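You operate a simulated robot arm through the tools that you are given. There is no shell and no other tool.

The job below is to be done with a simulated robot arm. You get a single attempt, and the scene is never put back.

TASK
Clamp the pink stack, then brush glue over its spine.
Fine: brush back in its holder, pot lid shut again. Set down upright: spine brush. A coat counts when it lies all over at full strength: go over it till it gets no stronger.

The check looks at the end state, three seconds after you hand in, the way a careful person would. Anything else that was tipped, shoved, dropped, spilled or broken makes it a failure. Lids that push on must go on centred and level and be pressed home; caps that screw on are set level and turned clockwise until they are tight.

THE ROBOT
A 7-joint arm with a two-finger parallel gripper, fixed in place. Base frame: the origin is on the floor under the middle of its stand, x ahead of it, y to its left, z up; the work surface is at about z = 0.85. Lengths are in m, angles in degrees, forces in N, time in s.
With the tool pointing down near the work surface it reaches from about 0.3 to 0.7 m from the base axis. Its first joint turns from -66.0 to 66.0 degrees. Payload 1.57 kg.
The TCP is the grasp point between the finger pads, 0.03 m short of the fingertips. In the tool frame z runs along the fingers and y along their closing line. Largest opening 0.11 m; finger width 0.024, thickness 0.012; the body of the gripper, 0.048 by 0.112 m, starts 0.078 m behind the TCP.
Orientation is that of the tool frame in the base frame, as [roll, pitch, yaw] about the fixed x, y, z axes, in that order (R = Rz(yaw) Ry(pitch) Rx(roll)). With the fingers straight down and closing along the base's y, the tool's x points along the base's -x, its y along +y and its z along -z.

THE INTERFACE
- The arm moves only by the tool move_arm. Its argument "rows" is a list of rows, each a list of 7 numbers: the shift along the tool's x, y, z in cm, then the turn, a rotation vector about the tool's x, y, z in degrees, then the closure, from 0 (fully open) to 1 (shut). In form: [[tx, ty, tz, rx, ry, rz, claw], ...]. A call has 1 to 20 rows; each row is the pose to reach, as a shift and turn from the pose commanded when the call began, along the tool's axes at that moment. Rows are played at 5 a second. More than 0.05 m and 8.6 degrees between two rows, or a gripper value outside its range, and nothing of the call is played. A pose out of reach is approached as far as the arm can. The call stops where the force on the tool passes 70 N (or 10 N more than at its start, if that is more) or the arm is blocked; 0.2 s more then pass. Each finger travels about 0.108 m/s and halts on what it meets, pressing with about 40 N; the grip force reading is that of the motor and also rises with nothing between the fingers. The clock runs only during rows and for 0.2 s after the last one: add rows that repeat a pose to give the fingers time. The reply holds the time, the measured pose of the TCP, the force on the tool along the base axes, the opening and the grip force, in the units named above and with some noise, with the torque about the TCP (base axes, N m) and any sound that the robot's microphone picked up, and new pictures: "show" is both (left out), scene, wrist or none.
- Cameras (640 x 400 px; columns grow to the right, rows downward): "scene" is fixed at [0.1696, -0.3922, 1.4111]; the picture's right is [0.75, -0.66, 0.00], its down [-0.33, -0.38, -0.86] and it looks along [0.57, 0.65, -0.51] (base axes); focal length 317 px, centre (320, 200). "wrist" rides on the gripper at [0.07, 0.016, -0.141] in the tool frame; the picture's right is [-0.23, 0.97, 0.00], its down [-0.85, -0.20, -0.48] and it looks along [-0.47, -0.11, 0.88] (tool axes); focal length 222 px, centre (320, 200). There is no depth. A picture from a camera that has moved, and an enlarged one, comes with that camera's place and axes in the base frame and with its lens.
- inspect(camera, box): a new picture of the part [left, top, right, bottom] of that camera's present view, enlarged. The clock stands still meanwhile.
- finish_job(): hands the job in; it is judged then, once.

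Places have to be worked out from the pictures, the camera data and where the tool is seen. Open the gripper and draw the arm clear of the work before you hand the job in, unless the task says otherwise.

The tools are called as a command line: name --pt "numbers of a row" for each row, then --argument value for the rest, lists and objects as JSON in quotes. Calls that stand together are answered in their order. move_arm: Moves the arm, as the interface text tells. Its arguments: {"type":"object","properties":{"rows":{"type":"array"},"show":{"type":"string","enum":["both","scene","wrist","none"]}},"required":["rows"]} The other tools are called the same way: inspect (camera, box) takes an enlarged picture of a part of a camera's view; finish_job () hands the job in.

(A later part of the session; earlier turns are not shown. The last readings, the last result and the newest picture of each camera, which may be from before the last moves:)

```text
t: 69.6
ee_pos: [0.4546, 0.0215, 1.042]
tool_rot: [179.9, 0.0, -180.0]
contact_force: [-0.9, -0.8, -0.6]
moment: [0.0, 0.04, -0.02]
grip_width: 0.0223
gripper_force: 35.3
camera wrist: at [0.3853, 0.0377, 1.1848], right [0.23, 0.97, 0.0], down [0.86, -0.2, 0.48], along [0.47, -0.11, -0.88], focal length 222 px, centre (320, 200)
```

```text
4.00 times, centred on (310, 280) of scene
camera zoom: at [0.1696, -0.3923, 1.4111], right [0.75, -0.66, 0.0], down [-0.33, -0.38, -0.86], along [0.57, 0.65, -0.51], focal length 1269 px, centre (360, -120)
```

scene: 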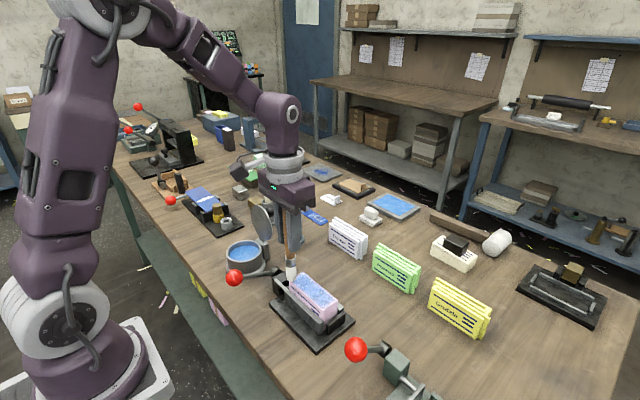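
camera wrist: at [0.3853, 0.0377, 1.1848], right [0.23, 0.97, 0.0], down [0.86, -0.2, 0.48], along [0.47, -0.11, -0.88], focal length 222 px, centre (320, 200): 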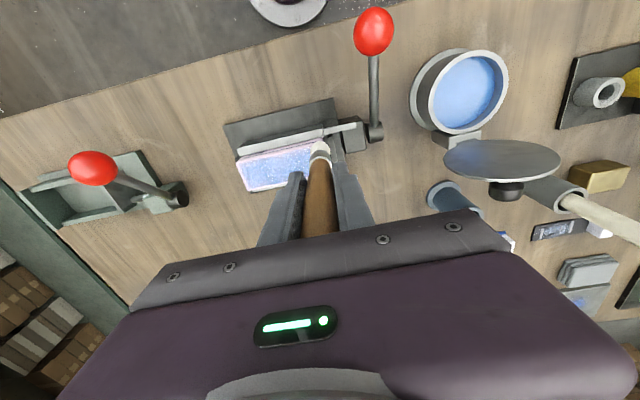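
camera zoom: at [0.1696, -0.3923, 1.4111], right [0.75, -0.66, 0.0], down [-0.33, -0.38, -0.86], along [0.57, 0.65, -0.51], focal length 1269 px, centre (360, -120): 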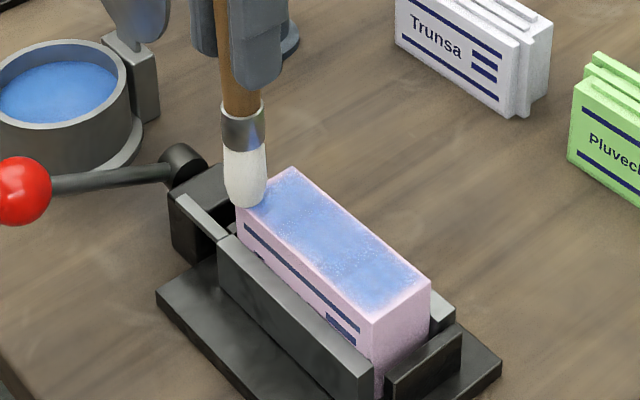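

Bristles are freshly white. I lower 2 mm for light contact and brush along the near edge, then back along an inner lane.

move_arm --pt "0 0 0.12 0 0 0 0.9" --pt "0 0 0.18 0 0 0 0.9" --pt "0 -1.2 0.18 0 0 0 0.9" --pt "0 -2.4 0.18 0 0 0 0.9" --pt "0 -3.6 0.18 0 0 0 0.9" --pt "0 -4.8 0.18 0 0 0 0.9" --pt "0 -6 0.18 0 0 0 0.9" --pt "0 -7.2 0.18 0 0 0 0.9" --pt "0 -8.4 0.18 0 0 0 0.9" --pt "0 -9.6 0.18 0 0 0 0.9" --pt "0 -10.4 0.18 0 0 0 0.9" --show "wrist"

inspect --camera "scene" --box '[260, 240, 360, 340]'

inspect --camera "wrist" --box '[260, 60, 440, 190]'

```text
t: 72.0
ee_pos: [0.4558, -0.0824, 1.041]
tool_rot: [-180.0, 0.0, -179.9]
contact_force: [-0.3, 0.9, 0.5]
moment: [0.11, 0.0, 0.02]
grip_width: 0.0224
gripper_force: 34.4
camera wrist: at [0.3854, -0.066, 1.1836], right [0.23, 0.97, 0.0], down [0.85, -0.2, 0.48], along [0.47, -0.11, -0.88], focal length 222 px, centre (320, 200)
```

wrist: 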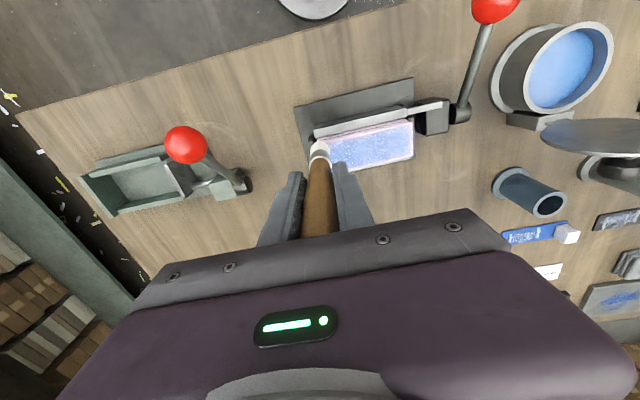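

```text
4.00 times, centred on (310, 290) of scene
camera zoom: at [0.1696, -0.3922, 1.4111], right [0.75, -0.66, 0.0], down [-0.33, -0.38, -0.86], along [0.57, 0.65, -0.51], focal length 1269 px, centre (360, -160)
```

zoom: 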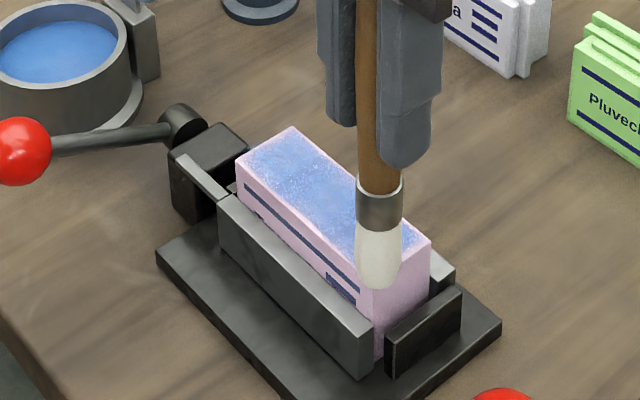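

```text
3.08 times, centred on (350, 125) of wrist
camera zoom: at [0.3854, -0.066, 1.1836], right [0.23, 0.97, 0.0], down [0.85, -0.2, 0.48], along [0.47, -0.11, -0.88], focal length 684 px, centre (228, 431)
```

zoom: 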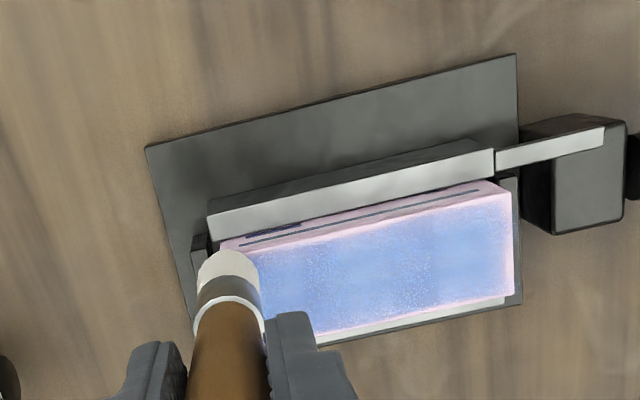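

Force is nearly zero, so the bristles barely touch. I lower another 1 mm here and check the force.

move_arm --pt "-0.4 0.6 0.05 0 0 0 0.9" --pt "-0.4 0.6 0.1 0 0 0 0.9" --pt "-0.4 0.6 0.1 0 0 0 0.9" --show "none"

```text
t: 72.8
ee_pos: [0.4588, -0.0778, 1.0405]
tool_rot: [-179.9, 0.1, -179.9]
contact_force: [-4.3, -7.5, 21.6]
moment: [-0.78, 0.4, -0.01]
grip_width: 0.0227
gripper_force: 34.5
```

Contact is about 22 N now, enough. I stroke back along the near lane and then an adjacent lane at this height.

move_arm --pt "0 1.2 -0.03 0 0 0 0.9" --pt "0 2.4 -0.03 0 0 0 0.9" --pt "0 3.6 -0.03 0 0 0 0.9" --pt "0 4.8 -0.03 0 0 0 0.9" --pt "0 6 -0.03 0 0 0 0.9" --pt "0 7.2 -0.03 0 0 0 0.9" --pt "0 8.4 -0.03 0 0 0 0.9" --pt "0 9.6 -0.03 0 0 0 0.9" --pt "-0.6 9.6 -0.03 0 0 0 0.9" --pt "-0.6 8.4 -0.03 0 0 0 0.9" --pt "-0.6 7.2 -0.03 0 0 0 0.9" --pt "-0.6 6 -0.03 0 0 0 0.9" --pt "-0.6 4.8 -0.03 0 0 0 0.9" --pt "-0.6 3.6 -0.03 0 0 0 0.9" --pt "-0.6 2.4 -0.03 0 0 0 0.9" --pt "-0.6 1.2 -0.03 0 0 0 0.9" --pt "-0.6 0 -0.03 0 0 0 0.9" --show "wrist"

inspect --camera "scene" --box '[260, 240, 360, 340]'

inspect --camera "wrist" --box '[260, 60, 440, 190]'

```text
t: 76.4
ee_pos: [0.4643, -0.0763, 1.0407]
tool_rot: [-179.9, 0.1, -179.9]
contact_force: [-0.1, 0.0, -0.2]
moment: [-0.06, -0.01, -0.01]
grip_width: 0.0223
gripper_force: 35.5
camera wrist: at [0.3955, -0.0598, 1.1827], right [0.23, 0.97, 0.0], down [0.86, -0.2, 0.48], along [0.47, -0.11, -0.88], focal length 222 px, centre (320, 200)
```

wrist: 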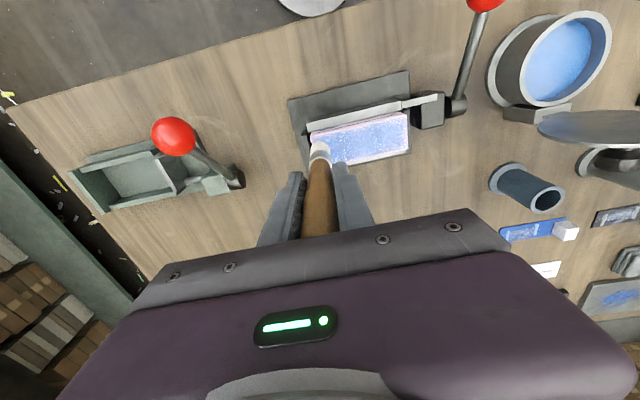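

```text
4.00 times, centred on (310, 290) of scene
camera zoom: at [0.1696, -0.3922, 1.4111], right [0.75, -0.66, 0.0], down [-0.33, -0.38, -0.86], along [0.57, 0.65, -0.51], focal length 1269 px, centre (360, -160)
```

zoom: 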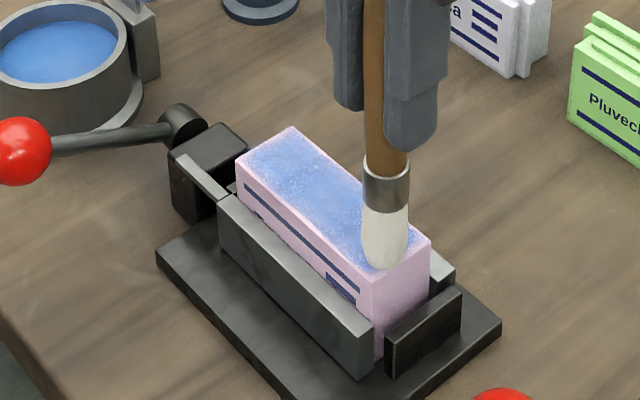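

```text
3.08 times, centred on (350, 125) of wrist
camera zoom: at [0.3955, -0.0598, 1.1827], right [0.23, 0.97, 0.0], down [0.86, -0.2, 0.48], along [0.47, -0.11, -0.88], focal length 684 px, centre (228, 431)
```

zoom: 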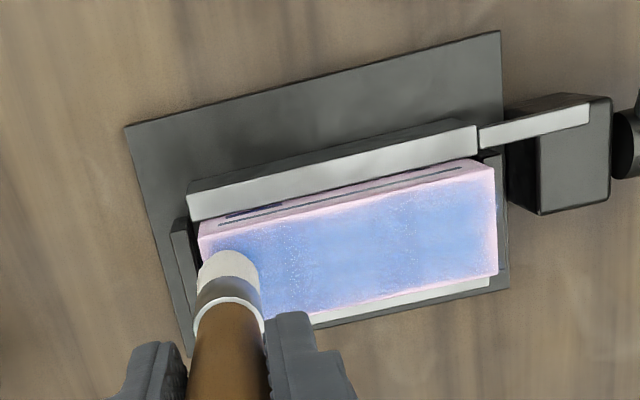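

I lift the brush a few centimetres to get a clear look at the whole coat.

move_arm --pt "0 0 -3 0 0 0 0.9" --pt "-3 -2 -5 0 0 0 0.9" --pt "-6 -5 -5 0 0 0 0.9" --pt "-6 -5 -5 0 0 0 0.9" --show "wrist"

inspect --camera "scene" --box '[275, 265, 345, 320]'

inspect --camera "wrist" --box '[260, 30, 440, 160]'

```text
t: 77.4
ee_pos: [0.5257, -0.1259, 1.0899]
tool_rot: [-179.9, 0.1, -179.9]
contact_force: [-0.4, -0.9, -1.0]
moment: [0.0, -0.03, -0.02]
grip_width: 0.0222
gripper_force: 35.0
camera wrist: at [0.4566, -0.1092, 1.2335], right [0.23, 0.97, 0.0], down [0.86, -0.2, 0.48], along [0.47, -0.11, -0.88], focal length 222 px, centre (320, 200)
```

wrist: 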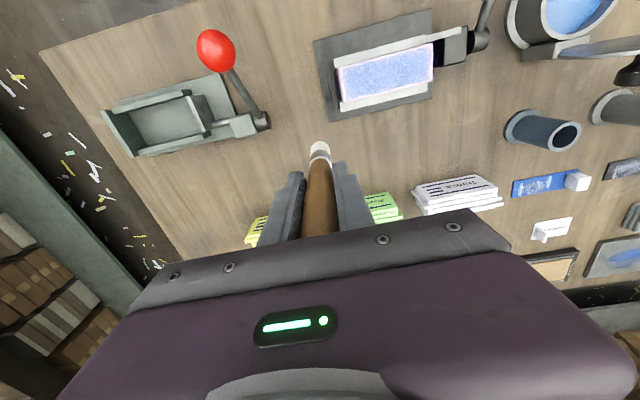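

```text
7.27 times, centred on (310, 292) of scene
camera zoom: at [0.1696, -0.3923, 1.4111], right [0.75, -0.66, 0.0], down [-0.33, -0.38, -0.86], along [0.57, 0.65, -0.51], focal length 2308 px, centre (393, -473)
```

zoom: 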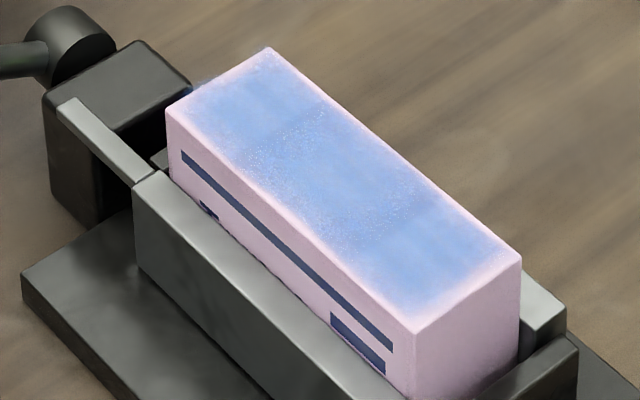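

```text
3.08 times, centred on (350, 95) of wrist
camera zoom: at [0.4566, -0.1092, 1.2335], right [0.23, 0.97, 0.0], down [0.86, -0.2, 0.48], along [0.47, -0.11, -0.88], focal length 684 px, centre (228, 523)
```

zoom: 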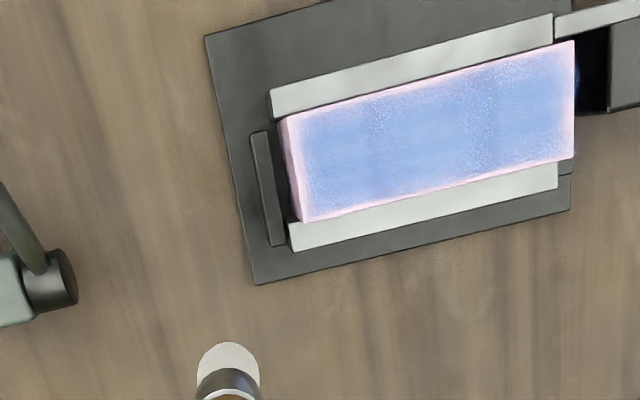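

The coat covers nearly everything but is still paler at the −y end and along the rim. I dip a third time before more passes.

move_arm --pt "1.8 4.5 0 0 0 0 0.9" --pt "3.6 9 0 0 0 0 0.9" --pt "5.4 13.5 0 0 0 0 0.9" --pt "7.2 18 0 0 0 0 0.9" --pt "8.8 22.6 0 0 0 0 0.9" --pt "8.8 27.4 0 0 0 0 0.9" --pt "8.8 32.2 0 0 0 0 0.9" --pt "8.8 32.6 3.5 0 0 0 0.9" --pt "8.8 32.6 7 0 0 0 0.9" --pt "8.8 32.6 8.4 0 0 0 0.9" --pt "8.8 32.6 8.78 0 0 0 0.9" --pt "8.8 32.6 8.78 0 0 0 0.9" --show "none"

inspect --camera "scene" --box '[200, 190, 310, 285]'

```text
t: 80.0
ee_pos: [0.4379, 0.2002, 1.0042]
tool_rot: [179.9, 0.4, -179.9]
contact_force: [1.6, -3.9, 34.5]
moment: [-0.59, -0.35, 0.06]
grip_width: 0.022
gripper_force: 35.2
```

```text
4.21 times, centred on (255, 238) of scene
camera zoom: at [0.1692, -0.3926, 1.4111], right [0.75, -0.66, 0.0], down [-0.33, -0.38, -0.86], along [0.57, 0.65, -0.5], focal length 1336 px, centre (594, 42)
```

zoom: 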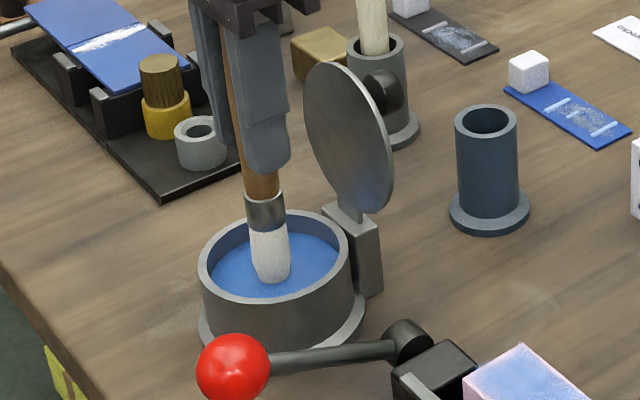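

Loaded again. I return to the stack, this time to the start of the far (+x) lane.

move_arm --pt "0 0 -0.5 0 0 0 0.9" --pt "0 0 -4.4 0 0 0 0.9" --pt "0 0 -8.2 0 0 0 0.9" --pt "0 -4.5 -8.2 0 0 0 0.9" --pt "0 -9 -8.2 0 0 0 0.9" --pt "-2 -13.2 -8.2 0 0 0 0.9" --pt "-4 -17.2 -8.2 0 0 0 0.9" --pt "-4.9 -17.8 -6 0 0 0 0.9" --pt "-4.9 -17.8 -4.3 0 0 0 0.9" --pt "-4.9 -17.8 -3.9 0 0 0 0.9" --pt "-4.9 -17.8 -3.85 0 0 0 0.9" --show "none"

```text
t: 82.4
ee_pos: [0.4856, 0.0215, 1.041]
tool_rot: [-180.0, 0.1, 180.0]
contact_force: [-0.6, -1.0, 4.5]
moment: [-0.39, -0.01, 0.03]
grip_width: 0.0219
gripper_force: 34.2
```

Light contact (4.5 N) at z 1.041. I stroke the far lane to the −y end and come back along the middle.

move_arm --pt "0 0.3 0.03 0 0 0 0.9" --pt "0 -1.2 0.03 0 0 0 0.9" --pt "0 -2.4 0.03 0 0 0 0.9" --pt "0 -3.6 0.03 0 0 0 0.9" --pt "0 -4.8 0.03 0 0 0 0.9" --pt "0 -6 0.03 0 0 0 0.9" --pt "0 -7.2 0.03 0 0 0 0.9" --pt "0 -8.4 0.03 0 0 0 0.9" --pt "0 -9.6 0.03 0 0 0 0.9" --pt "0 -10.4 0.03 0 0 0 0.9" --pt "1.4 -10.4 0.03 0 0 0 0.9" --pt "1.4 -9.2 0.03 0 0 0 0.9" --pt "1.4 -8 0.03 0 0 0 0.9" --pt "1.4 -6.8 0.03 0 0 0 0.9" --pt "1.4 -5.6 0.03 0 0 0 0.9" --pt "1.4 -4.4 0.03 0 0 0 0.9" --pt "1.4 -3.2 0.03 0 0 0 0.9" --pt "1.4 -2 0.03 0 0 0 0.9" --pt "1.4 -0.8 0.03 0 0 0 0.9" --pt "1.4 0.2 0.03 0 0 0 0.9" --show "none"

inspect --camera "scene" --box '[260, 240, 360, 340]'

```text
t: 86.6
ee_pos: [0.472, 0.0229, 1.0421]
tool_rot: [-179.9, 0.0, -179.9]
contact_force: [-0.5, 0.1, -0.4]
moment: [-0.01, -0.04, 0.01]
grip_width: 0.0215
gripper_force: 34.8
```

```text
4.00 times, centred on (310, 290) of scene
camera zoom: at [0.1696, -0.3923, 1.4111], right [0.75, -0.66, 0.0], down [-0.33, -0.38, -0.86], along [0.57, 0.65, -0.51], focal length 1269 px, centre (360, -160)
```

zoom: 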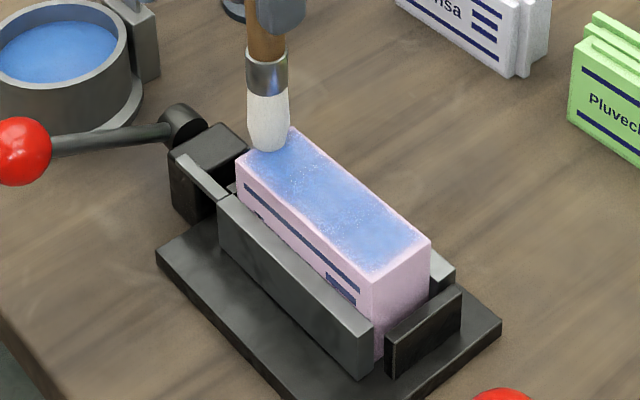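

The force is back to zero and the bristles still look white, so contact may have been marginal. I lower 0.8 mm and check.

move_arm --pt "0 -0.6 0.05 0 0 0 0.9" --pt "0 -0.6 0.08 0 0 0 0.9" --pt "0 -0.6 0.08 0 0 0 0.9" --show "none"

```text
t: 87.4
ee_pos: [0.4715, 0.0182, 1.0406]
tool_rot: [-179.9, 0.1, 180.0]
contact_force: [0.4, 2.8, 7.8]
moment: [0.34, -0.09, 0.0]
grip_width: 0.0216
gripper_force: 34.4
```

Contact 8 N. I stroke the middle lane to the −y end, then return along the near lane.

move_arm --pt "0 0.3 0.04 0 0 0 0.9" --pt "0 -1.2 0.04 0 0 0 0.9" --pt "0 -2.4 0.04 0 0 0 0.9" --pt "0 -3.6 0.04 0 0 0 0.9" --pt "0 -4.8 0.04 0 0 0 0.9" --pt "0 -6 0.04 0 0 0 0.9" --pt "0 -7.2 0.04 0 0 0 0.9" --pt "0 -8.4 0.04 0 0 0 0.9" --pt "0 -9.6 0.04 0 0 0 0.9" --pt "0 -10.2 0.04 0 0 0 0.9" --pt "1.4 -10.2 0.04 0 0 0 0.9" --pt "1.4 -9 0.05 0 0 0 0.9" --pt "1.4 -7.8 0.05 0 0 0 0.9" --pt "1.4 -6.6 0.05 0 0 0 0.9" --pt "1.4 -5.4 0.05 0 0 0 0.9" --pt "1.4 -4.2 0.05 0 0 0 0.9" --pt "1.4 -3 0.05 0 0 0 0.9" --pt "1.4 -1.8 0.05 0 0 0 0.9" --pt "1.4 -0.6 0.05 0 0 0 0.9" --pt "1.4 0.3 0.05 0 0 0 0.9" --show "none"

inspect --camera "scene" --box '[260, 240, 360, 340]'

```text
t: 91.6
ee_pos: [0.4565, 0.0208, 1.0395]
tool_rot: [179.9, 0.0, -179.9]
contact_force: [0.7, -7.3, 14.4]
moment: [-0.81, -0.18, -0.06]
grip_width: 0.0214
gripper_force: 34.5
```

```text
4.00 times, centred on (310, 290) of scene
camera zoom: at [0.1694, -0.3924, 1.4111], right [0.75, -0.66, 0.0], down [-0.33, -0.38, -0.86], along [0.57, 0.65, -0.51], focal length 1269 px, centre (360, -160)
```

zoom: 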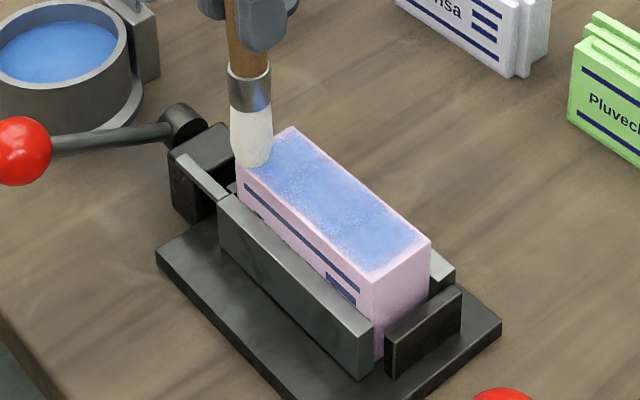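

Contact held this time. Next I go along the very near edge, across the −y end, and back along the far edge.

move_arm --pt "0.3 -1.2 0 0 0 0 0.9" --pt "0.3 -2.5 0 0 0 0 0.9" --pt "0.3 -3.8 0 0 0 0 0.9" --pt "0.3 -5.1 0 0 0 0 0.9" --pt "0.3 -6.4 0 0 0 0 0.9" --pt "0.3 -7.7 0 0 0 0 0.9" --pt "0.3 -9 0 0 0 0 0.9" --pt "0.3 -10 0 0 0 0 0.9" --pt "-0.7 -10.2 0 0 0 0 0.9" --pt "-1.8 -10.2 0 0 0 0 0.9" --pt "-2.8 -10.2 0 0 0 0 0.9" --pt "-3.3 -10 0 0 0 0 0.9" --pt "-3.3 -8.7 0 0 0 0 0.9" --pt "-3.3 -7.4 0 0 0 0 0.9" --pt "-3.3 -6.1 0 0 0 0 0.9" --pt "-3.3 -4.8 0 0 0 0 0.9" --pt "-3.3 -3.5 0 0 0 0 0.9" --pt "-3.3 -2.2 0 0 0 0 0.9" --pt "-3.3 -0.9 0 0 0 0 0.9" --pt "-3.3 0.2 0 0 0 0 0.9" --show "none"

inspect --camera "scene" --box '[260, 240, 360, 340]'

inspect --camera "wrist" --box '[200, 60, 400, 200]'

```text
t: 95.8
ee_pos: [0.4906, 0.0244, 1.0389]
tool_rot: [-180.0, 0.0, -180.0]
contact_force: [0.1, -0.9, -0.6]
moment: [-0.01, -0.01, -0.02]
grip_width: 0.0211
gripper_force: 34.4
```

```text
4.00 times, centred on (310, 290) of scene
camera zoom: at [0.1696, -0.3923, 1.4111], right [0.75, -0.66, 0.0], down [-0.33, -0.38, -0.86], along [0.57, 0.65, -0.51], focal length 1269 px, centre (360, -160)
```

zoom: 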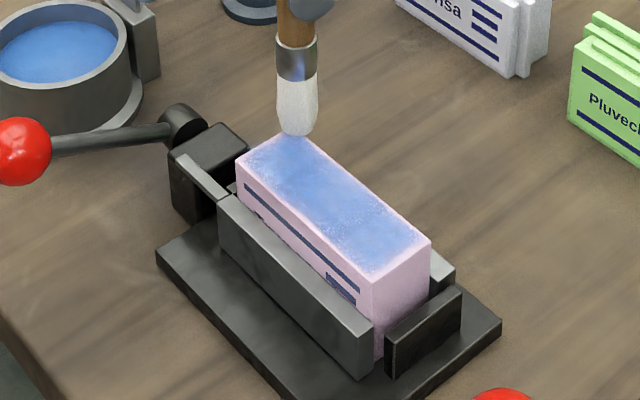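

```text
2.86 times, centred on (300, 130) of wrist
camera zoom: at [0.4214, 0.0393, 1.1818], right [0.23, 0.97, 0.0], down [0.86, -0.2, 0.48], along [0.47, -0.11, -0.88], focal length 635 px, centre (377, 400)
```

zoom: 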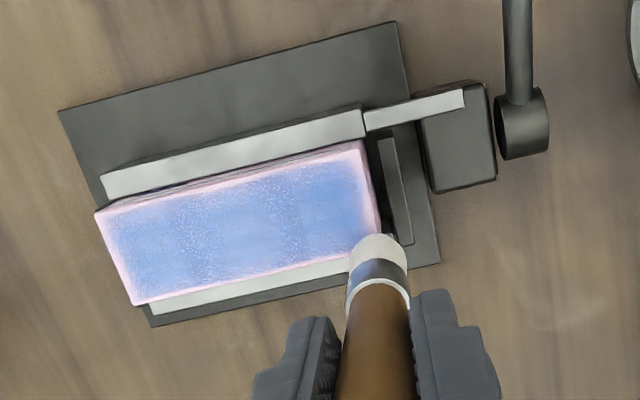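

The blue is now even with only a thin rim. I check contact and make another full loop around the edges and both ends.

move_arm --pt "0.2 -0.3 0.04 0 0 0 0.9" --pt "0.2 -0.3 0.07 0 0 0 0.9" --pt "0.2 -0.3 0.07 0 0 0 0.9" --show "none"

```text
t: 96.6
ee_pos: [0.4898, 0.0209, 1.039]
tool_rot: [180.0, 0.1, -180.0]
contact_force: [2.0, 4.8, 12.8]
moment: [0.51, -0.25, 0.0]
grip_width: 0.0214
gripper_force: 34.3
```

Contact is 13 N. I do the loop: across the +y end, down the near edge, across the −y end, and back along the far edge.

move_arm --pt "1 0.1 0.01 0 0 0 0.9" --pt "2 0.1 0.01 0 0 0 0.9" --pt "3 0.1 0.01 0 0 0 0.9" --pt "3.6 -0.2 0.02 0 0 0 0.9" --pt "3.6 -1.5 0.02 0 0 0 0.9" --pt "3.6 -2.8 0.02 0 0 0 0.9" --pt "3.6 -4.1 0.02 0 0 0 0.9" --pt "3.6 -5.4 0.02 0 0 0 0.9" --pt "3.6 -6.7 0.02 0 0 0 0.9" --pt "3.6 -8 0.02 0 0 0 0.9" --pt "3.6 -9.3 0.02 0 0 0 0.9" --pt "3.4 -10.2 0.02 0 0 0 0.9" --pt "2.2 -10.2 0.03 0 0 0 0.9" --pt "1.1 -10.2 0.03 0 0 0 0.9" --pt "0.1 -10.2 0.03 0 0 0 0.9" --pt "0.1 -8.5 0.03 0 0 0 0.9" --pt "0.1 -6.8 0.03 0 0 0 0.9" --pt "0.1 -5.1 0.03 0 0 0 0.9" --pt "0.1 -3.4 0.03 0 0 0 0.9" --pt "0.1 -1.7 0.03 0 0 0 0.9" --show "none"

inspect --camera "scene" --box '[260, 240, 360, 340]'

```text
t: 100.8
ee_pos: [0.4888, 0.0032, 1.0373]
tool_rot: [180.0, 0.0, 179.9]
contact_force: [0.5, 0.6, -0.3]
moment: [0.03, -0.01, 0.02]
grip_width: 0.021
gripper_force: 33.5
```

```text
4.00 times, centred on (310, 290) of scene
camera zoom: at [0.1696, -0.3923, 1.4111], right [0.75, -0.66, 0.0], down [-0.33, -0.38, -0.86], along [0.57, 0.65, -0.51], focal length 1269 px, centre (360, -160)
```

zoom: 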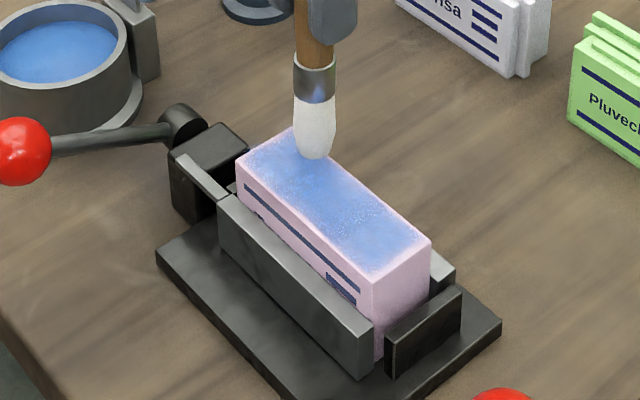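

I lift and move the brush aside toward the pot to see the coat clearly.

move_arm --pt "0 0 -2.5 0 0 0 0.9" --pt "1 1 -5 0 0 0 0.9" --pt "3 5 -5 0 0 0 0.9" --pt "5.2 9 -5 0 0 0 0.9" --pt "5.2 9 -5 0 0 0 0.9" --show "wrist"

inspect --camera "scene" --box '[275, 265, 345, 320]'

inspect --camera "wrist" --box '[130, 100, 310, 230]'

```text
t: 102.0
ee_pos: [0.4371, 0.0936, 1.0885]
tool_rot: [-180.0, 0.1, -180.0]
contact_force: [-0.1, -0.4, 0.2]
moment: [0.03, 0.0, -0.01]
grip_width: 0.0211
gripper_force: 34.2
camera wrist: at [0.3675, 0.11, 1.2314], right [0.23, 0.97, 0.0], down [0.86, -0.2, 0.48], along [0.47, -0.11, -0.88], focal length 222 px, centre (320, 200)
```

wrist: 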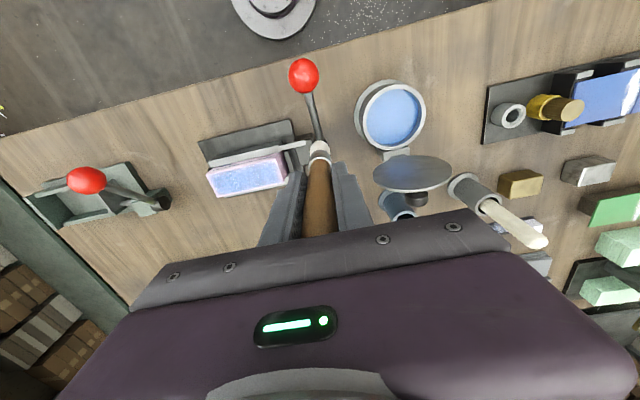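

```text
7.27 times, centred on (310, 292) of scene
camera zoom: at [0.1696, -0.3922, 1.4111], right [0.75, -0.66, 0.0], down [-0.33, -0.38, -0.86], along [0.57, 0.65, -0.51], focal length 2308 px, centre (393, -473)
```

zoom: 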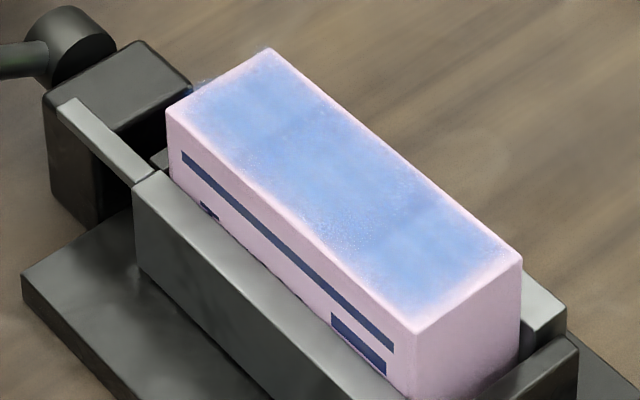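

```text
3.08 times, centred on (220, 165) of wrist
camera zoom: at [0.3675, 0.11, 1.2314], right [0.23, 0.97, 0.0], down [0.86, -0.2, 0.48], along [0.47, -0.11, -0.88], focal length 684 px, centre (628, 308)
```

zoom: 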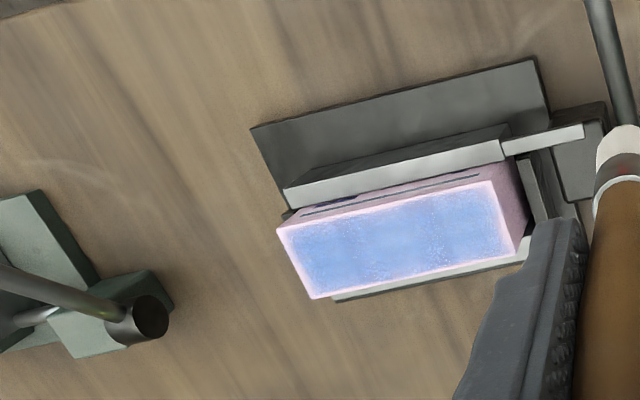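

The coat looks the same as in the previous clear view apart from small speckles. To be sure it gets no stronger, I do one more dip and another full set of passes.

move_arm --pt "0 4.5 0 0 0 0 0.9" --pt "0 9 0 0 0 0 0.9" --pt "0 10.65 2 0 0 0 0.9" --pt "0 10.65 5.5 0 0 0 0.9" --pt "0 10.65 8 0 0 0 0.9" --pt "0 10.65 8.5 0 0 0 0.9" --pt "0 10.65 8.65 0 0 0 0.9" --pt "0 10.65 8.65 0 0 0 0.9" --show "none"

inspect --camera "scene" --box '[200, 190, 310, 285]'

```text
t: 103.8
ee_pos: [0.437, 0.1993, 1.0014]
tool_rot: [179.9, 0.1, -179.9]
contact_force: [-2.1, -0.1, 13.5]
moment: [-0.03, 0.14, -0.03]
grip_width: 0.0212
gripper_force: 34.2
```

```text
4.21 times, centred on (255, 238) of scene
camera zoom: at [0.1694, -0.3923, 1.4111], right [0.75, -0.66, 0.0], down [-0.33, -0.38, -0.86], along [0.57, 0.65, -0.51], focal length 1336 px, centre (594, 42)
```

zoom: 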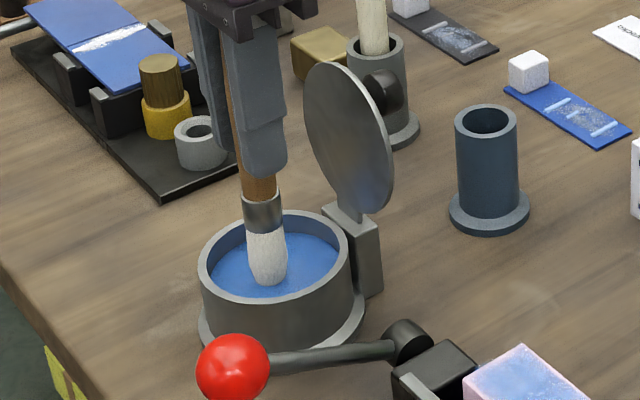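

Dip contact was 14 N. Back to the stack at the near lane.

move_arm --pt "0 0 -0.5 0 0 0 0.9" --pt "0 0 -4.4 0 0 0 0.9" --pt "0 0 -8.2 0 0 0 0.9" --pt "0 -4.5 -8.2 0 0 0 0.9" --pt "0 -9 -8.2 0 0 0 0.9" --pt "-1 -13.2 -8.2 0 0 0 0.9" --pt "-1.9 -17.6 -8.2 0 0 0 0.9" --pt "-1.9 -17.6 -5.5 0 0 0 0.9" --pt "-1.9 -17.6 -4 0 0 0 0.9" --pt "-1.9 -17.9 -3.72 0 0 0 0.9" --pt "-1.9 -17.9 -3.72 0 0 0 0.9" --show "none"

```text
t: 106.2
ee_pos: [0.4559, 0.0194, 1.0393]
tool_rot: [179.9, 0.0, -180.0]
contact_force: [-0.1, 0.5, -0.7]
moment: [-0.03, 0.01, -0.01]
grip_width: 0.021
gripper_force: 34.1
```

No contact yet. I lower another 0.8 mm.

move_arm --pt "0 0 0.05 0 0 0 0.9" --pt "0 0 0.08 0 0 0 0.9" --pt "0 0 0.08 0 0 0 0.9" --show "none"

```text
t: 107.0
ee_pos: [0.4549, 0.0193, 1.0378]
tool_rot: [180.0, -0.1, -179.9]
contact_force: [0.3, 0.2, -1.1]
moment: [-0.01, 0.01, 0.0]
grip_width: 0.0211
gripper_force: 34.4
```

move_arm --pt "0 0 0.04 0 0 0 0.9" --pt "0 0 0.08 0 0 0 0.9" --pt "0 0 0.08 0 0 0 0.9" --show "none"

```text
t: 107.8
ee_pos: [0.454, 0.0211, 1.0374]
tool_rot: [180.0, 0.1, -180.0]
contact_force: [-0.8, 0.7, 11.8]
moment: [-0.02, -0.04, 0.0]
grip_width: 0.0213
gripper_force: 34.4
```

Contact is 12 N now. I stroke the near lane to the −y end and come back along the middle lane.

move_arm --pt "0 0.2 0.02 0 0 0 0.9" --pt "0 -1.1 0.02 0 0 0 0.9" --pt "0 -2.3 0.02 0 0 0 0.9" --pt "0 -3.5 0.02 0 0 0 0.9" --pt "0 -4.7 0.02 0 0 0 0.9" --pt "0 -5.9 0.02 0 0 0 0.9" --pt "0 -7.1 0.02 0 0 0 0.9" --pt "0 -8.3 0.02 0 0 0 0.9" --pt "0 -9.5 0.02 0 0 0 0.9" --pt "0 -10.3 0.02 0 0 0 0.9" --pt "-1.7 -10.3 0.03 0 0 0 0.9" --pt "-1.7 -9 0.03 0 0 0 0.9" --pt "-1.7 -7.8 0.03 0 0 0 0.9" --pt "-1.7 -6.6 0.03 0 0 0 0.9" --pt "-1.7 -5.4 0.03 0 0 0 0.9" --pt "-1.7 -4.2 0.03 0 0 0 0.9" --pt "-1.7 -3 0.03 0 0 0 0.9" --pt "-1.7 -1.8 0.03 0 0 0 0.9" --pt "-1.7 -0.6 0.03 0 0 0 0.9" --pt "-1.7 0.2 0.03 0 0 0 0.9" --show "none"

```text
t: 112.0
ee_pos: [0.4721, 0.0223, 1.0371]
tool_rot: [-180.0, 0.0, 180.0]
contact_force: [-0.5, -0.6, -0.5]
moment: [-0.02, 0.01, 0.0]
grip_width: 0.0211
gripper_force: 33.9
```

The contact faded toward the end of that pass. I lower 0.6 mm and do the far lane down and the middle lane back.

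move_arm --pt "-0.8 0 0.04 0 0 0 0.9" --pt "-1.4 0 0.07 0 0 0 0.9" --pt "-1.4 -1.3 0.07 0 0 0 0.9" --pt "-1.4 -2.5 0.07 0 0 0 0.9" --pt "-1.4 -3.7 0.07 0 0 0 0.9" --pt "-1.4 -4.9 0.07 0 0 0 0.9" --pt "-1.4 -6.1 0.07 0 0 0 0.9" --pt "-1.4 -7.3 0.07 0 0 0 0.9" --pt "-1.4 -8.5 0.07 0 0 0 0.9" --pt "-1.4 -9.7 0.07 0 0 0 0.9" --pt "-1.4 -10.5 0.07 0 0 0 0.9" --pt "0 -10.5 0.07 0 0 0 0.9" --pt "0.3 -9.2 0.07 0 0 0 0.9" --pt "0.3 -7.8 0.07 0 0 0 0.9" --pt "0.3 -6.4 0.07 0 0 0 0.9" --pt "0.3 -5 0.07 0 0 0 0.9" --pt "0.3 -3.6 0.07 0 0 0 0.9" --pt "0.3 -2.2 0.07 0 0 0 0.9" --pt "0.3 -0.8 0.07 0 0 0 0.9" --pt "0.3 0.2 0.07 0 0 0 0.9" --show "none"

inspect --camera "scene" --box '[260, 240, 360, 340]'

```text
t: 116.2
ee_pos: [0.4682, 0.0243, 1.036]
tool_rot: [180.0, 0.0, -179.9]
contact_force: [0.0, -5.0, 9.4]
moment: [-0.56, -0.11, -0.03]
grip_width: 0.0212
gripper_force: 34.6
```

```text
4.00 times, centred on (310, 290) of scene
camera zoom: at [0.1695, -0.3924, 1.4111], right [0.75, -0.66, 0.0], down [-0.33, -0.38, -0.86], along [0.57, 0.65, -0.51], focal length 1269 px, centre (360, -160)
```

zoom: 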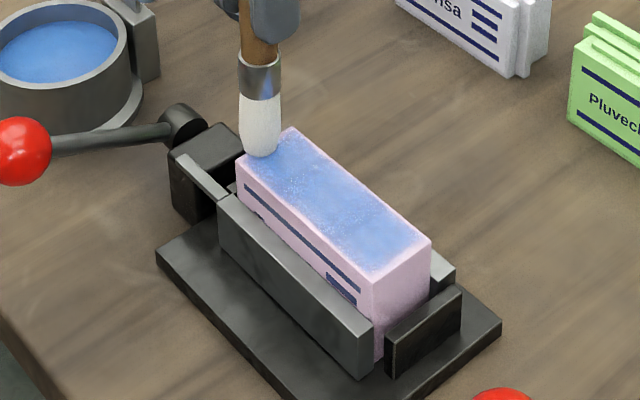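

Contact held and the coat looks unchanged. I lift the brush clear toward the lever side and compare once more.

move_arm --pt "0 0 -2.5 0 0 0 0.9" --pt "1 1 -5 0 0 0 0.9" --pt "2.5 4.5 -5 0 0 0 0.9" --pt "3.2 7 -5 0 0 0 0.9" --pt "3.2 7 -5 0 0 0 0.9" --show "wrist"

inspect --camera "scene" --box '[275, 265, 345, 320]'

inspect --camera "wrist" --box '[130, 100, 310, 230]'

inspect --camera "scene" --box '[240, 170, 340, 290]'

```text
t: 117.4
ee_pos: [0.4364, 0.0942, 1.0855]
tool_rot: [179.9, 0.0, -180.0]
contact_force: [-0.7, 1.3, -0.3]
moment: [-0.02, -0.01, 0.05]
grip_width: 0.0213
gripper_force: 34.6
camera wrist: at [0.3674, 0.1109, 1.2279], right [0.23, 0.97, 0.0], down [0.86, -0.2, 0.48], along [0.47, -0.11, -0.88], focal length 222 px, centre (320, 200)
```

wrist: 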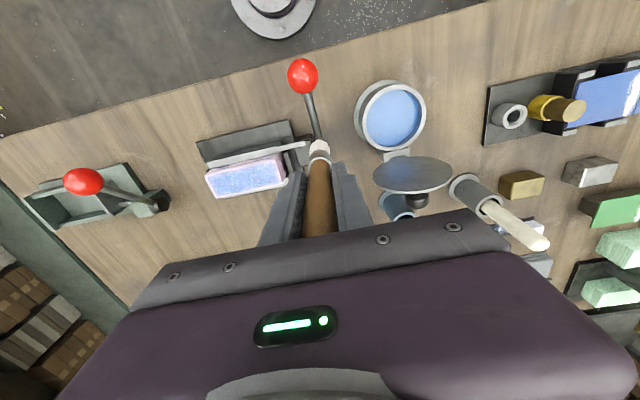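

```text
7.27 times, centred on (310, 292) of scene
camera zoom: at [0.1696, -0.3922, 1.4111], right [0.75, -0.66, 0.0], down [-0.33, -0.38, -0.86], along [0.57, 0.65, -0.51], focal length 2308 px, centre (393, -473)
```

zoom: 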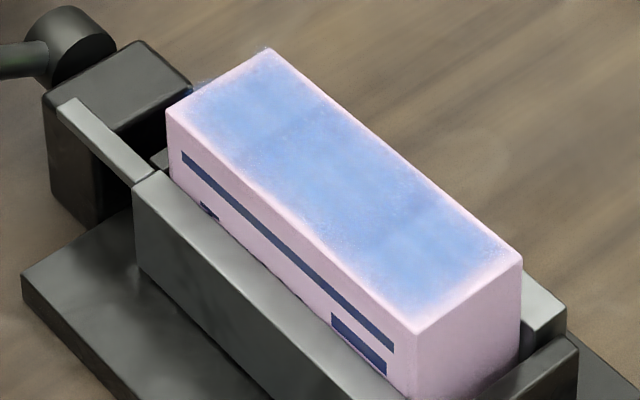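

```text
3.08 times, centred on (220, 165) of wrist
camera zoom: at [0.3674, 0.1109, 1.2279], right [0.23, 0.97, 0.0], down [0.86, -0.2, 0.48], along [0.47, -0.11, -0.88], focal length 684 px, centre (628, 308)
```

zoom: 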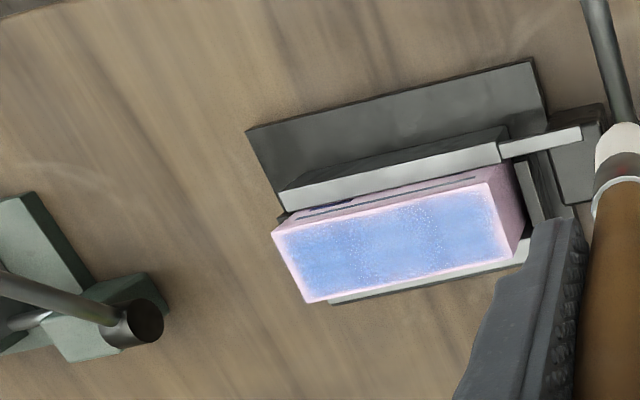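

```text
3.33 times, centred on (290, 230) of scene
camera zoom: at [0.1696, -0.3922, 1.4111], right [0.75, -0.66, 0.0], down [-0.33, -0.38, -0.86], along [0.57, 0.65, -0.51], focal length 1058 px, centre (420, 100)
```

zoom: 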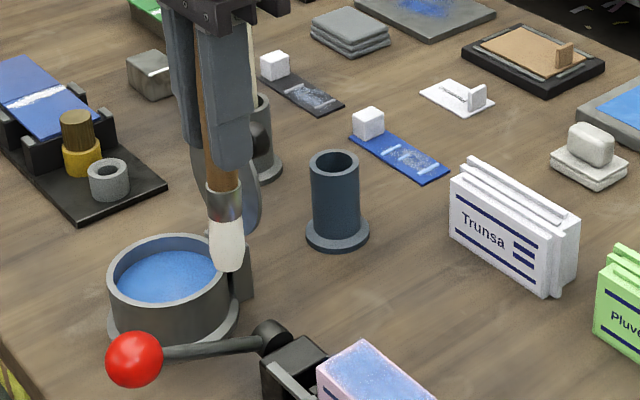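

The coat is unchanged from before, so it is at full strength. Now I carry the brush back around the lid to above its holder.

move_arm --pt "-4.5 0.5 0 0 0 0 0.9" --pt "-9 1 0 0 0 0 0.9" --pt "-13.5 1.5 0 0 0 0 0.9" --pt "-16.2 4.5 0 0 0 0 0.9" --pt "-16.2 8 0 0 0 0 0.9" --pt "-16.2 10.7 0 0 0 0 0.9" --pt "-16.2 10.7 0 0 0 0 0.9"

inspect --camera "wrist" --box '[240, 80, 400, 200]'

inspect --camera "scene" --box '[250, 150, 340, 250]'

```text
t: 119.0
ee_pos: [0.5977, 0.2008, 1.0863]
tool_rot: [179.9, 0.0, -179.9]
contact_force: [-0.5, 0.4, -0.2]
moment: [-0.05, -0.01, -0.01]
grip_width: 0.0211
gripper_force: 34.3
camera wrist: at [0.5285, 0.2174, 1.2285], right [0.23, 0.97, 0.0], down [0.86, -0.2, 0.48], along [0.47, -0.11, -0.88], focal length 222 px, centre (320, 200)
```

scene: 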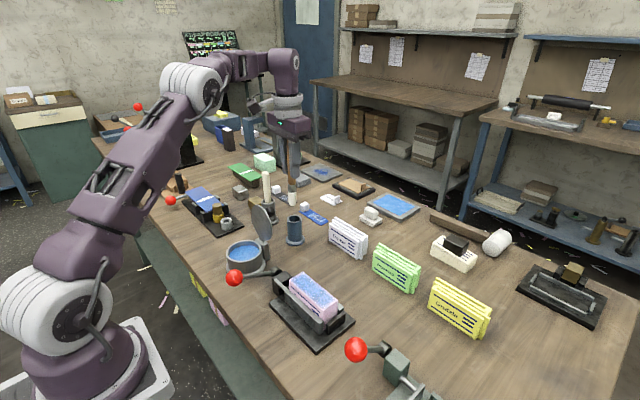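
wrist: 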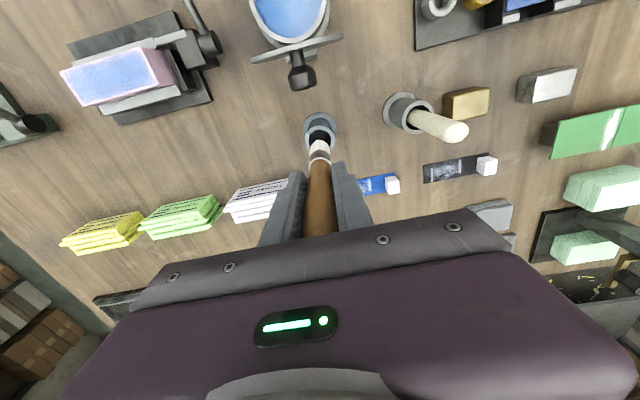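

```text
3.33 times, centred on (320, 140) of wrist
camera zoom: at [0.5285, 0.2174, 1.2285], right [0.23, 0.97, 0.0], down [0.86, -0.2, 0.48], along [0.47, -0.11, -0.88], focal length 740 px, centre (320, 400)
```

zoom: 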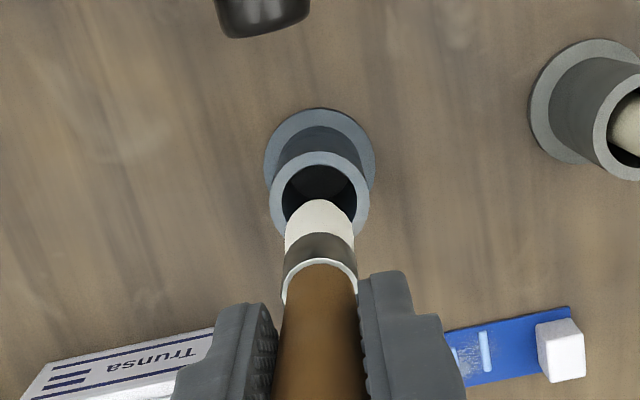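

```text
4.00 times, centred on (295, 200) of scene
camera zoom: at [0.1697, -0.3922, 1.4111], right [0.75, -0.66, 0.0], down [-0.33, -0.38, -0.86], along [0.57, 0.65, -0.51], focal length 1269 px, centre (420, 200)
```

zoom: 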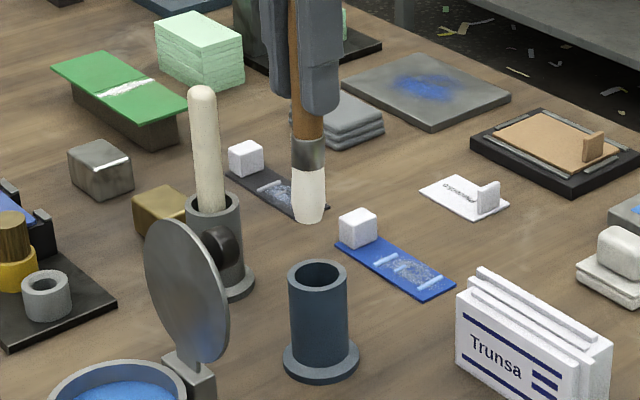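

Comparing tip and rim in both views, the brush needs about +4 mm in x and −1 mm in y. I shift and lower until the tip is just above the rim, then re-check.

move_arm --pt "-0.2 -0.05 1 0 0 0 0.9" --pt "-0.4 -0.1 2 0 0 0 0.9" --pt "-0.4 -0.1 3.2 0 0 0 0.9" --pt "-0.4 -0.1 3.2 0 0 0 0.9" --show "none"

inspect --camera "wrist" --box '[270, 90, 370, 165]'

inspect --camera "scene" --box '[265, 180, 325, 250]'

```text
t: 120.0
ee_pos: [0.6017, 0.2009, 1.0537]
tool_rot: [179.9, 0.1, -179.9]
contact_force: [0.1, -0.1, -1.0]
moment: [0.0, 0.01, -0.02]
grip_width: 0.0213
gripper_force: 34.2
```

```text
5.33 times, centred on (320, 128) of wrist
camera zoom: at [0.5329, 0.2169, 1.1969], right [0.23, 0.97, 0.0], down [0.86, -0.2, 0.48], along [0.47, -0.11, -0.88], focal length 1185 px, centre (320, 587)
```

zoom: 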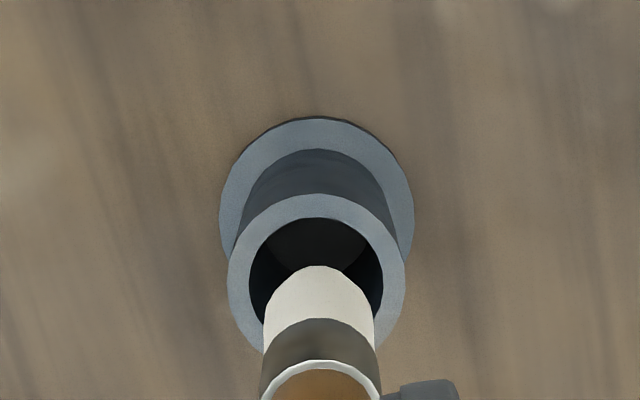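

```text
5.71 times, centred on (295, 215) of scene
camera zoom: at [0.1697, -0.3922, 1.4111], right [0.75, -0.66, 0.0], down [-0.33, -0.38, -0.86], along [0.57, 0.65, -0.51], focal length 1813 px, centre (463, 114)
```

zoom: 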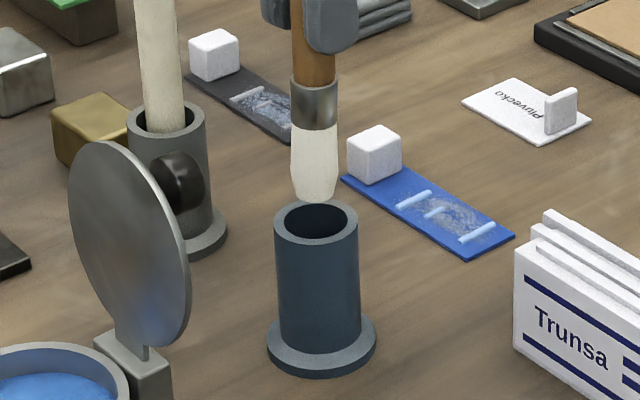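

Tip and rim are aligned within about a millimetre in both views. I lower the brush slowly into the holder, first 4.5 cm.

move_arm --pt "0 0 1 0 0 0 0.9" --pt "0 0 2 0 0 0 0.9" --pt "0 0 3 0 0 0 0.9" --pt "0 0 4 0 0 0 0.9" --pt "0 0 4.5 0 0 0 0.9" --pt "0 0 4.5 0 0 0 0.9" --show "wrist"

inspect --camera "scene" --box '[265, 170, 325, 250]'

```text
t: 121.4
ee_pos: [0.603, 0.2009, 1.0103]
tool_rot: [-179.9, 0.0, -180.0]
contact_force: [-0.5, 0.4, -0.7]
moment: [0.03, 0.0, 0.0]
grip_width: 0.021
gripper_force: 34.5
camera wrist: at [0.5331, 0.2169, 1.1518], right [0.23, 0.97, 0.0], down [0.86, -0.2, 0.48], along [0.47, -0.11, -0.88], focal length 222 px, centre (320, 200)
```

wrist: 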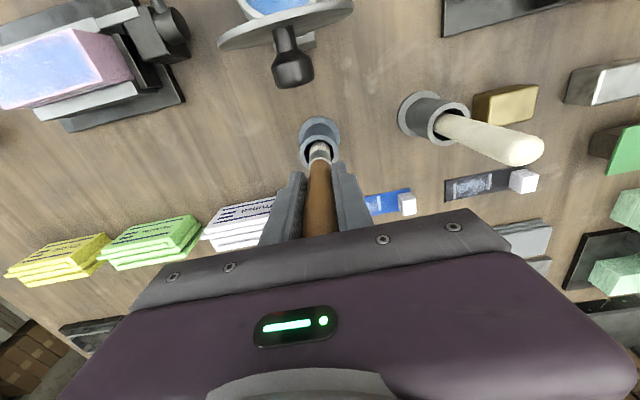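

```text
5.00 times, centred on (295, 210) of scene
camera zoom: at [0.1697, -0.3922, 1.4111], right [0.75, -0.66, 0.0], down [-0.33, -0.38, -0.86], along [0.57, 0.65, -0.51], focal length 1587 px, centre (445, 150)
```

zoom: 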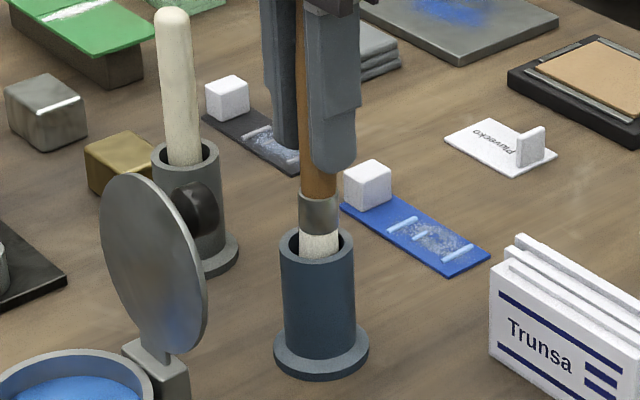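

The bristles are in the holder without touching. I lower further toward the bottom.

move_arm --pt "0 0 1 0 0 0 0.9" --pt "0 0 2 0 0 0 0.9" --pt "0 0 3 0 0 0 0.9" --pt "0 0 3.8 0 0 0 0.9" --pt "0 0 3.8 0 0 0 0.9" --show "none"

```text
t: 122.6
ee_pos: [0.6039, 0.2001, 0.9709]
tool_rot: [-180.0, 0.0, 179.9]
contact_force: [0.0, -0.1, -0.1]
moment: [0.04, 0.0, 0.0]
grip_width: 0.0215
gripper_force: 33.9
```

No contact yet at z 0.971. I go down in small steps to feel the bottom.

move_arm --pt "0 0 0.2 0 0 0 0.9" --pt "0 0 0.4 0 0 0 0.9" --pt "0 0 0.5 0 0 0 0.9" --pt "0 0 0.5 0 0 0 0.9" --show "none"

inspect --camera "scene" --box '[265, 170, 325, 250]'

```text
t: 123.6
ee_pos: [0.6031, 0.2008, 0.9684]
tool_rot: [180.0, 0.2, -179.9]
contact_force: [-4.1, -1.0, 23.9]
moment: [-0.14, 0.41, -0.02]
grip_width: 0.0213
gripper_force: 34.6
```

```text
5.00 times, centred on (295, 210) of scene
camera zoom: at [0.1691, -0.3924, 1.4111], right [0.75, -0.66, 0.0], down [-0.33, -0.38, -0.86], along [0.57, 0.65, -0.5], focal length 1587 px, centre (445, 150)
```

zoom: 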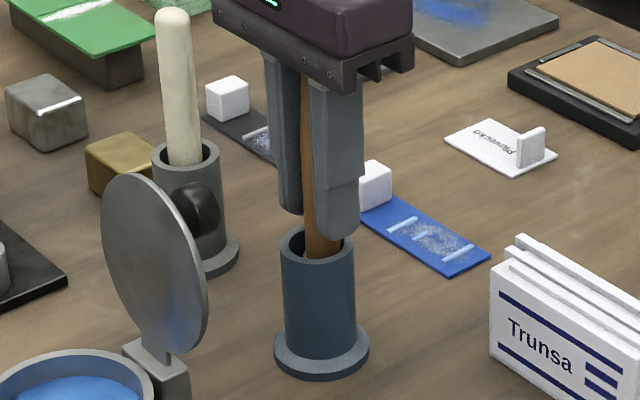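

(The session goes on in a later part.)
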